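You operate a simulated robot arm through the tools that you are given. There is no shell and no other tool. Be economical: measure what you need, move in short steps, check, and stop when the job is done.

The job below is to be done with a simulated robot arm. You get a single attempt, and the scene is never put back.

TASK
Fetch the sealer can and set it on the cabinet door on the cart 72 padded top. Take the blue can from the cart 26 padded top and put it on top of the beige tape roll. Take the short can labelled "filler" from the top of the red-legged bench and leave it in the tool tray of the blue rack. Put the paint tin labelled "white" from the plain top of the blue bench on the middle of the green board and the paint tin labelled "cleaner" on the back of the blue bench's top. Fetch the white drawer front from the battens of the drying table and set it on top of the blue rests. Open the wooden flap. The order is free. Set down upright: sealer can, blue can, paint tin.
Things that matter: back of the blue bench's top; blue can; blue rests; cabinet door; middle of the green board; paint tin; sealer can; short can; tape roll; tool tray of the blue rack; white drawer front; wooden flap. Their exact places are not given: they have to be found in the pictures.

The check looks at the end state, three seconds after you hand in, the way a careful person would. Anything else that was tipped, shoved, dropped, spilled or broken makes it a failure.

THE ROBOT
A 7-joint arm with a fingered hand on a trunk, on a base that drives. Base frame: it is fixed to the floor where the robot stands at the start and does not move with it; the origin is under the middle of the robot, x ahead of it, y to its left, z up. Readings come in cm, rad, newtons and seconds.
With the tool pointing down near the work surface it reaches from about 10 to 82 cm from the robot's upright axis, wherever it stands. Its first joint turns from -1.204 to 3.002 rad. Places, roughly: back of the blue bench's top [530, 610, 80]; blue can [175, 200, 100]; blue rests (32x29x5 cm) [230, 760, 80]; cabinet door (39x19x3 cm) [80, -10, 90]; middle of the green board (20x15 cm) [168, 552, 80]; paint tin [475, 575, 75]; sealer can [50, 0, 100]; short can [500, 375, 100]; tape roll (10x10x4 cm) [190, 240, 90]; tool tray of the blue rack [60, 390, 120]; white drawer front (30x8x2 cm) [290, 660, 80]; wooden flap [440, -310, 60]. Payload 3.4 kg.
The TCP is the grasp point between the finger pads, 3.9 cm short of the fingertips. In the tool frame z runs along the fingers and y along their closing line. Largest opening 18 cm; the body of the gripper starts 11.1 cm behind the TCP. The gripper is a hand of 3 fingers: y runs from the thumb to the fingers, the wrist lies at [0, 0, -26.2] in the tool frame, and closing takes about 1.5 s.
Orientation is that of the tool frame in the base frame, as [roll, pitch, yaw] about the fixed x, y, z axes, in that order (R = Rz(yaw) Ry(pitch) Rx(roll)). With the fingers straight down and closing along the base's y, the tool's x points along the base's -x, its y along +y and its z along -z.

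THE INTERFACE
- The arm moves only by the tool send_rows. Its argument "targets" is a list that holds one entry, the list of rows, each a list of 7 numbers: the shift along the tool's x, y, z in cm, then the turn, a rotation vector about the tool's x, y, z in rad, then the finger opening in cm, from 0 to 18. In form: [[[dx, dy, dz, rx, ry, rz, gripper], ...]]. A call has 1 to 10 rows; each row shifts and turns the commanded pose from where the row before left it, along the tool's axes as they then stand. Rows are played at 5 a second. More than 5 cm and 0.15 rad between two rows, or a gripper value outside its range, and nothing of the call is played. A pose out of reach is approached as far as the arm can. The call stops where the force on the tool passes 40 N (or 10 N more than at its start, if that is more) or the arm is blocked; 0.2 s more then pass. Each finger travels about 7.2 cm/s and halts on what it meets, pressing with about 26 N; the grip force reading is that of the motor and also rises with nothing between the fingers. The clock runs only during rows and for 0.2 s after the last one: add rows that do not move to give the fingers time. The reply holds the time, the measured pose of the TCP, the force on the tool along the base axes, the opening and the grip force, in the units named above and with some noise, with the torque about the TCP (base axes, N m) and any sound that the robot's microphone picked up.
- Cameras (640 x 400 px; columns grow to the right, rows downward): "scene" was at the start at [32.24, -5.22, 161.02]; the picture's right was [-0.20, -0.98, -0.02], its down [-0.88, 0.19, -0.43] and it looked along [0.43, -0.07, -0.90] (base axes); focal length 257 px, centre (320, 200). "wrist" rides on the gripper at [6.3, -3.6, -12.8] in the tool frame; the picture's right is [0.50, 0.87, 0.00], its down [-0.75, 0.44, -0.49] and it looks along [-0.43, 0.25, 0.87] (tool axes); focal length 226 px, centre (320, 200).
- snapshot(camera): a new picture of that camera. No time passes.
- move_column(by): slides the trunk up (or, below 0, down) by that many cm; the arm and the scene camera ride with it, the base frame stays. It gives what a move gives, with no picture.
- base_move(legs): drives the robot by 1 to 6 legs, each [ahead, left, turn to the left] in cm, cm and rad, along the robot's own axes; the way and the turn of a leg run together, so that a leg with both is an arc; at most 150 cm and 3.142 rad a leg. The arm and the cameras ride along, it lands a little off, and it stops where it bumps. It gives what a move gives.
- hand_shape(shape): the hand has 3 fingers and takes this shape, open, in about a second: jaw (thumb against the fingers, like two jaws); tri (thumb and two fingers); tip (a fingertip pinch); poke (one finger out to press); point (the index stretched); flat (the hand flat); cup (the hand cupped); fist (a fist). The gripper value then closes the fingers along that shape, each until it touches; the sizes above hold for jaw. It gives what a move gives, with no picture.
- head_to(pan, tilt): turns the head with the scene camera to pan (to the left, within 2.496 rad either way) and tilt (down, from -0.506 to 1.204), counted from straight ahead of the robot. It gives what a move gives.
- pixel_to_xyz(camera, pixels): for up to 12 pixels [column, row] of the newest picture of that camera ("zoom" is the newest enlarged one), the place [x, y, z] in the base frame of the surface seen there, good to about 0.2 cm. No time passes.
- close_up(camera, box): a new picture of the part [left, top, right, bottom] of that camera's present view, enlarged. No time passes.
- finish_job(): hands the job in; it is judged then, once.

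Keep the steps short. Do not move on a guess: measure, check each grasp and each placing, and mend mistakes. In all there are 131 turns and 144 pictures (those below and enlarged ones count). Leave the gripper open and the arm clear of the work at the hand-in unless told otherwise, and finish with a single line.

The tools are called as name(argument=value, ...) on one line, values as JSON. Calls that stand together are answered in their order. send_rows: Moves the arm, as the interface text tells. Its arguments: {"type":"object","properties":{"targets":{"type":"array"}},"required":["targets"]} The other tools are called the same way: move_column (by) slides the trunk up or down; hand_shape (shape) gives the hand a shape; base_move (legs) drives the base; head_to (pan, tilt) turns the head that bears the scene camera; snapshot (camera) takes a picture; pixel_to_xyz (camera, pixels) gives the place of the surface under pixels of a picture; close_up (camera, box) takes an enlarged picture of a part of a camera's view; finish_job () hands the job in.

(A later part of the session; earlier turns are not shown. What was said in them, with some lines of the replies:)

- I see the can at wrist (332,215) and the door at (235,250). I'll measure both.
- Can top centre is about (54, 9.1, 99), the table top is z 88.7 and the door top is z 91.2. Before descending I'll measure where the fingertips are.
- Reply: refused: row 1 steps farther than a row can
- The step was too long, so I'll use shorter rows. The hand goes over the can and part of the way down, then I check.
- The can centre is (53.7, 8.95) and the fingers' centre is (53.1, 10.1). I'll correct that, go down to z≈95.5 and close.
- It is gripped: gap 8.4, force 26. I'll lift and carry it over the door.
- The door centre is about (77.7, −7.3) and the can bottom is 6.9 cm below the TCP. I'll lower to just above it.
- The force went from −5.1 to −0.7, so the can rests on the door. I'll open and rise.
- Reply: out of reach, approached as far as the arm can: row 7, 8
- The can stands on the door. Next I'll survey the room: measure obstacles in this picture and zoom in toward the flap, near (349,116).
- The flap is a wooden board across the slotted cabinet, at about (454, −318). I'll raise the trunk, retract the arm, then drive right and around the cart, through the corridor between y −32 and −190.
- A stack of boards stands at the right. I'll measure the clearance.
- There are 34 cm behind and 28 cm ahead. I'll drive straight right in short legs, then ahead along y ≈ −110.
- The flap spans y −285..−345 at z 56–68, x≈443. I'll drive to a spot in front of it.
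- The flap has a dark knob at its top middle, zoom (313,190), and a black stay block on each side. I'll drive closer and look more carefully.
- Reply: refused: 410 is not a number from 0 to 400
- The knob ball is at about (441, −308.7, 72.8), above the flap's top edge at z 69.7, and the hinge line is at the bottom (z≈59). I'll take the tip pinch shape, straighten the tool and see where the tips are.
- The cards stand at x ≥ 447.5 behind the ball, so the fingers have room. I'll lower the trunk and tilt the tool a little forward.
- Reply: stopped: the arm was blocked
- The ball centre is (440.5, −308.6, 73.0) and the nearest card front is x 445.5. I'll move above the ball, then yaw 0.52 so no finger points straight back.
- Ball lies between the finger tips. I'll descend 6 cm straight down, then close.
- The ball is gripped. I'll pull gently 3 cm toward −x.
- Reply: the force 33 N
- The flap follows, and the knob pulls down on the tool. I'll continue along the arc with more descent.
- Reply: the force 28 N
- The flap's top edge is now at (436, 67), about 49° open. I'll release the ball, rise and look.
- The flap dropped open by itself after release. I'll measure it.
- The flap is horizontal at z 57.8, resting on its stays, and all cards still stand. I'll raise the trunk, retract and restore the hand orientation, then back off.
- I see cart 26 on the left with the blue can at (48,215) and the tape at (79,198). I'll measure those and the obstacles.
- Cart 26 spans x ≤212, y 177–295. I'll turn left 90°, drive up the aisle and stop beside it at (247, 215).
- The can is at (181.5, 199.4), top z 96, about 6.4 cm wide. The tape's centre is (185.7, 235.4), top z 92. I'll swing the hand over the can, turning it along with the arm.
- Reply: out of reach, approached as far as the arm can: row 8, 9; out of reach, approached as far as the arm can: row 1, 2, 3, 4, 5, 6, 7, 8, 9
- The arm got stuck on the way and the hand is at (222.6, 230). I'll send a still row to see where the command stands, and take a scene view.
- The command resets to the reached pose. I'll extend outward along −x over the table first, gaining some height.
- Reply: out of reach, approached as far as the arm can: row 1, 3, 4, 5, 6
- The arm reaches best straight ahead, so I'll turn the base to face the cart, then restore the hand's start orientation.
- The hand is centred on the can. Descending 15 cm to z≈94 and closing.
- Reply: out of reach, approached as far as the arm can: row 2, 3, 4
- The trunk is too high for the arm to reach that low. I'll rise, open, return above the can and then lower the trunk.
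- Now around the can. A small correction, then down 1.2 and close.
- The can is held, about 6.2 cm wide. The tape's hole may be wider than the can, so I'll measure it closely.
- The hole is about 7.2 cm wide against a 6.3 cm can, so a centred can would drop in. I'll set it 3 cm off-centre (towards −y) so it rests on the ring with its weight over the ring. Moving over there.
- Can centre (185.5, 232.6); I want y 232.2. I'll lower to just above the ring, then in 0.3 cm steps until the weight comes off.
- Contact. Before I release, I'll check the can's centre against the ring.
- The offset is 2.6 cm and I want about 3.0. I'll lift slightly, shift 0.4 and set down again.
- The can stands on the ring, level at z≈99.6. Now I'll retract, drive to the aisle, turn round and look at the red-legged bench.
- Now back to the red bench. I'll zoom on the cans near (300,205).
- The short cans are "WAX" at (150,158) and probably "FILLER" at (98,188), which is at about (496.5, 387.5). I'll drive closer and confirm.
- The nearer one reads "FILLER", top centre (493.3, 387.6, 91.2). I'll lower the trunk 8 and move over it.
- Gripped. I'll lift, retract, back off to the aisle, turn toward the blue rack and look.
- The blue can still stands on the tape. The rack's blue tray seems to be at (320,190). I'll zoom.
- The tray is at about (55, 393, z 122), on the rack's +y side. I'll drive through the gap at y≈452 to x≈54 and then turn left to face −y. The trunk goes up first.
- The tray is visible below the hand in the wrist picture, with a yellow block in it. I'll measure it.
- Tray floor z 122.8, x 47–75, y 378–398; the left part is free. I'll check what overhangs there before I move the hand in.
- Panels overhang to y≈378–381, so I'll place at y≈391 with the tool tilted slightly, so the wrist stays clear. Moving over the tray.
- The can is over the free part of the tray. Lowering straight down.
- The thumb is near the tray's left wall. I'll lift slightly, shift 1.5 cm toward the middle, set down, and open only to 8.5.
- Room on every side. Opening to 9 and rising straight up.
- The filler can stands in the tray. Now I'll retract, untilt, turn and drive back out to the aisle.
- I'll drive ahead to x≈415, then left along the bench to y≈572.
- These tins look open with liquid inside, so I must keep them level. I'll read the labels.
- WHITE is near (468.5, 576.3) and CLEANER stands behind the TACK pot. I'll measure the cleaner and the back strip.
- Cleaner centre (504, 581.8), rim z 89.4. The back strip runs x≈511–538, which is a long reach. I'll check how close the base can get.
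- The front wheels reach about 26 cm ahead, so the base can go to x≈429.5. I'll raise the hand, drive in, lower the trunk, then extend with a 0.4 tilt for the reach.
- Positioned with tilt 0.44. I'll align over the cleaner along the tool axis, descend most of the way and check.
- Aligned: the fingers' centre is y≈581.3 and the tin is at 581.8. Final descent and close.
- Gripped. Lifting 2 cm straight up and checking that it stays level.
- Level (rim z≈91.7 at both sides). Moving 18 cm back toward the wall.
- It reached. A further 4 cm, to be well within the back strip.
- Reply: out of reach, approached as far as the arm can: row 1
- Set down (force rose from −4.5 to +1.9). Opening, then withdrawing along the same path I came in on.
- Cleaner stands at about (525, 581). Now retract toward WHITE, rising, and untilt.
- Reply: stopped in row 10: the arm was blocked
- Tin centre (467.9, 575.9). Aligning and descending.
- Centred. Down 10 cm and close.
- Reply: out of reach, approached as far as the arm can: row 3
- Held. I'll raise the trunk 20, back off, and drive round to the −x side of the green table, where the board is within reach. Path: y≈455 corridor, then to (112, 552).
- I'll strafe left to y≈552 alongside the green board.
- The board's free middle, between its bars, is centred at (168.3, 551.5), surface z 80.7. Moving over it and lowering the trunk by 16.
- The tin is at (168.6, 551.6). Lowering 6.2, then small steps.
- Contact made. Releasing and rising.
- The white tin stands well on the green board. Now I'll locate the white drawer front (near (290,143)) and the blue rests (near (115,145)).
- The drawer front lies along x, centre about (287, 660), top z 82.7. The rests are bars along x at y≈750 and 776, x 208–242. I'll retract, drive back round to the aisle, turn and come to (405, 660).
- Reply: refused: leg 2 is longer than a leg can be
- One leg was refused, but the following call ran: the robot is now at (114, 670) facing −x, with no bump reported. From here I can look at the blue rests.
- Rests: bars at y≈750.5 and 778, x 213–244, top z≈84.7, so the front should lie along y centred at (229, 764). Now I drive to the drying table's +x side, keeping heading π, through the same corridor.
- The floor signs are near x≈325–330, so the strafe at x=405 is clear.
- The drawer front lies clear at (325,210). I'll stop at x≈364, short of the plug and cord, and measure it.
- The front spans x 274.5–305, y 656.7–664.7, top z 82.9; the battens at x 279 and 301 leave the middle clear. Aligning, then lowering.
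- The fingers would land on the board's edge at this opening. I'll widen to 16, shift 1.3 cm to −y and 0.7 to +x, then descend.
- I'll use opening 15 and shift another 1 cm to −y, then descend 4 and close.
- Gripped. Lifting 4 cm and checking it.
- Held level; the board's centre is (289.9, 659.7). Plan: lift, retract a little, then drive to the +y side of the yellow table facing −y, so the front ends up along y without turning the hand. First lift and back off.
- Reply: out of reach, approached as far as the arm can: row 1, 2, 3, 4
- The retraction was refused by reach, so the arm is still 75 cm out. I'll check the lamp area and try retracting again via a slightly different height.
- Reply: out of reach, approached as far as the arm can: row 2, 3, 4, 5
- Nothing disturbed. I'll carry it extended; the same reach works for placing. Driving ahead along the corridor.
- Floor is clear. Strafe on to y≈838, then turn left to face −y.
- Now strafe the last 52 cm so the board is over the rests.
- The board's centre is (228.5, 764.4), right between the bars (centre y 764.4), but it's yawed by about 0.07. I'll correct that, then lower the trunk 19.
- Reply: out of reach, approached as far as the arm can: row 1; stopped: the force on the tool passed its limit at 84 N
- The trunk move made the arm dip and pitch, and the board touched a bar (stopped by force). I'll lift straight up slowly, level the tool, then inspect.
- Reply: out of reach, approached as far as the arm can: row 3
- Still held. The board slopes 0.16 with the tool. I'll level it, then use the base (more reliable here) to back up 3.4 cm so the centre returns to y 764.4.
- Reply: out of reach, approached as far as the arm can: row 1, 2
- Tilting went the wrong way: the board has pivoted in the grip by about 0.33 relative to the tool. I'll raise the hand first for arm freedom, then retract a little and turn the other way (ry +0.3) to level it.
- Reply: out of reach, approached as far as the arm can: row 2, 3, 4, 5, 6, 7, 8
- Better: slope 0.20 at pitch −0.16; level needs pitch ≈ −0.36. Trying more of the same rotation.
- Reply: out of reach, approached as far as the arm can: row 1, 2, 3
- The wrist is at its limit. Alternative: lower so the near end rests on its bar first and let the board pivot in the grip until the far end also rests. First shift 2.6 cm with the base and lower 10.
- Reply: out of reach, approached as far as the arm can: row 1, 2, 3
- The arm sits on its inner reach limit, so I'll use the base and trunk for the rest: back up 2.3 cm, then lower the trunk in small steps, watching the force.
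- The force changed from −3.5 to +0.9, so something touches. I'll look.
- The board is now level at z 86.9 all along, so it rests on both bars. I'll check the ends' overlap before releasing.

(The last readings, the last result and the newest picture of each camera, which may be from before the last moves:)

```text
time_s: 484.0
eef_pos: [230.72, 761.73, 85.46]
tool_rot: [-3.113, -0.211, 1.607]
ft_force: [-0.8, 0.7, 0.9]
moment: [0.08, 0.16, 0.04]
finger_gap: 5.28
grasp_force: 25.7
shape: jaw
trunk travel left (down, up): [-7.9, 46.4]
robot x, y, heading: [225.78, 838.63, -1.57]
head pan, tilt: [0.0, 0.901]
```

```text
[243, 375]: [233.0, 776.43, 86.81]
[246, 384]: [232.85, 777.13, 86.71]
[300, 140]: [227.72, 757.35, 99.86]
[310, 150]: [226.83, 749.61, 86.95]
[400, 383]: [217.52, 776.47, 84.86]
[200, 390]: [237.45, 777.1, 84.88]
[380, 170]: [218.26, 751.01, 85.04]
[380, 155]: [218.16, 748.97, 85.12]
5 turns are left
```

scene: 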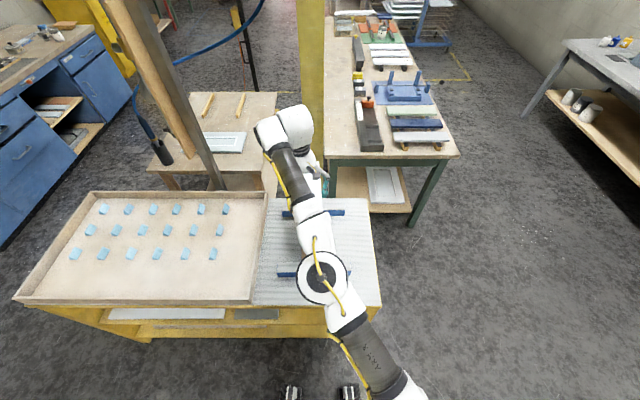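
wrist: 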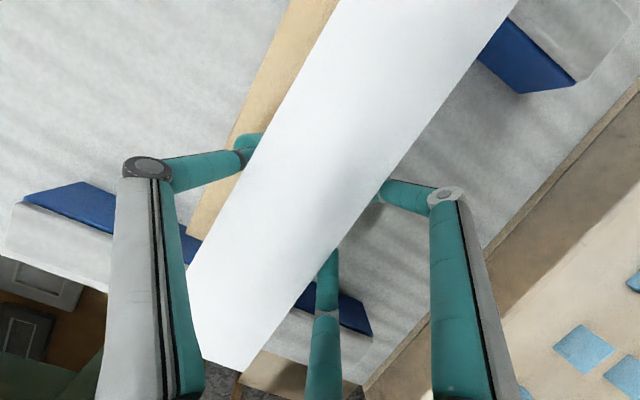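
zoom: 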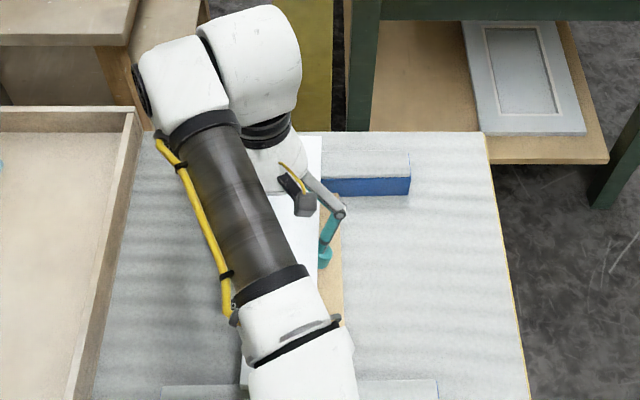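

Both ends rest on their bars and the turns are nearly used up. Opening moderately and rising.

send_rows(targets=[[[0, 0, 0, 0, 0, 0, 7], [0, 0, 0, 0, 0, 0, 9.5], [0, 0, 0, 0, 0, 0, 12], [0, 0, 0, 0, 0, 0, 12], [0.3, 0, -1.5, 0, 0, 0, 12], [0.4, 0, -2, 0, 0, 0, 12], [0.6, 0, -3, 0, 0, 0, 12], [0.6, 0, -3, 0, 0, 0, 12], [0.6, 0, -3, 0, 0, 0, 12], [0, 0, 0, 0, 0, 0, 14]]])

snapshot(camera="wrist")

pixel_to_xyz(camera="wrist", pixels=[[300, 130], [270, 200], [340, 60], [300, 160], [250, 260]])

```text
time_s: 486.2
eef_pos: [230.2, 761.97, 92.71]
tool_rot: [-3.122, -0.206, 1.58]
ft_force: [-0.5, 0.5, 1.0]
moment: [0.02, 0.05, -0.01]
finger_gap: 13.97
grasp_force: 0.0
shape: jaw
out of reach, approached as far as the arm can: row 7, 8, 9
trunk travel left (down, up): [-7.9, 46.4]
robot x, y, heading: [225.49, 838.69, -1.569]
head pan, tilt: [0.0, 0.901]
```

```text
6 pictures are left
```

wrist: 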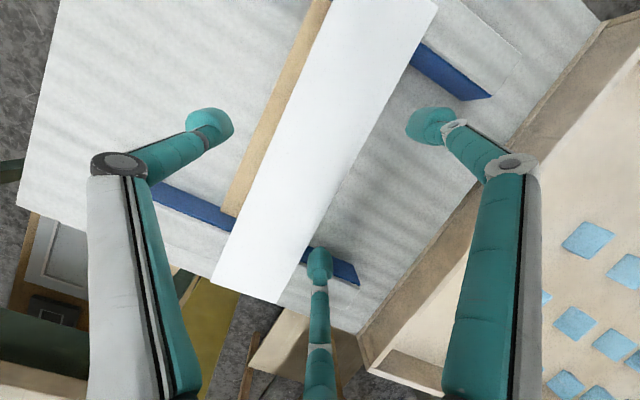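

```text
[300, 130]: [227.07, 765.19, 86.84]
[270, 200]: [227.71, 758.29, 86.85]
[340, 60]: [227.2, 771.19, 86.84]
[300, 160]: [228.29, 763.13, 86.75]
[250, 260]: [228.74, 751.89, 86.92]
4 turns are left
```

The board lies level at z 86.85 on both bars and the hand is free above it. I'll raise the trunk and back away.

move_column(by=14)

base_move(legs=[[-35, 0, 0]])

snapshot(camera="scene")

```text
time_s: 487.9
eef_pos: [230.07, 770.08, 122.73]
tool_rot: [-3.12, 0.047, 1.582]
ft_force: [0.0, -0.1, 0.0]
moment: [0.03, -0.04, 0.0]
finger_gap: 13.97
grasp_force: 0.1
shape: jaw
trunk travel left (down, up): [-21.9, 32.4]
robot x, y, heading: [225.57, 838.55, -1.565]
head pan, tilt: [0.0, 0.901]
```

```text
time_s: 490.1
eef_pos: [230.14, 805.41, 123.11]
tool_rot: [-3.122, 0.049, 1.585]
ft_force: [0.3, 0.2, 0.8]
moment: [-0.03, -0.03, -0.01]
finger_gap: 13.95
grasp_force: 0.0
shape: jaw
trunk travel left (down, up): [-21.9, 32.4]
robot x, y, heading: [225.03, 873.56, -1.563]
head pan, tilt: [0.0, 0.901]
```

```text
5 pictures are left
3 turns are left
```

scene: 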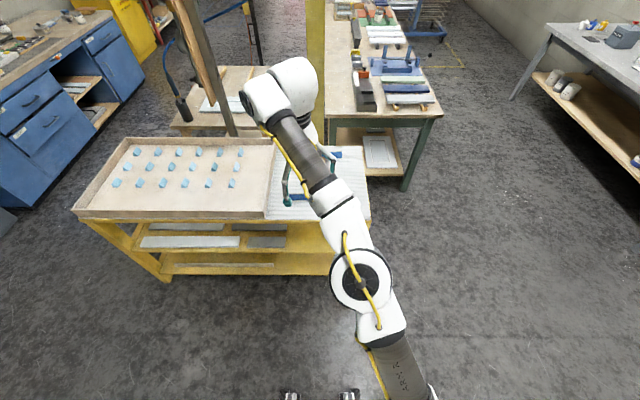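

The hand is open and clear of the work, and all the tasks are placed. Handing in.

finish_job()

```text
The job is handed in.
```

All seven placements are done and the job is handed in: sealer can on the door, blue can 3 cm off-centre on the tape roll's ring, filler can in the tray, white tin on the green board, cleaner tin on the bench's back strip, drawer front on the blue rests (about 1.5 cm of its near end on one bar, after a bump against a bar while lowering), and the wooden flap open.
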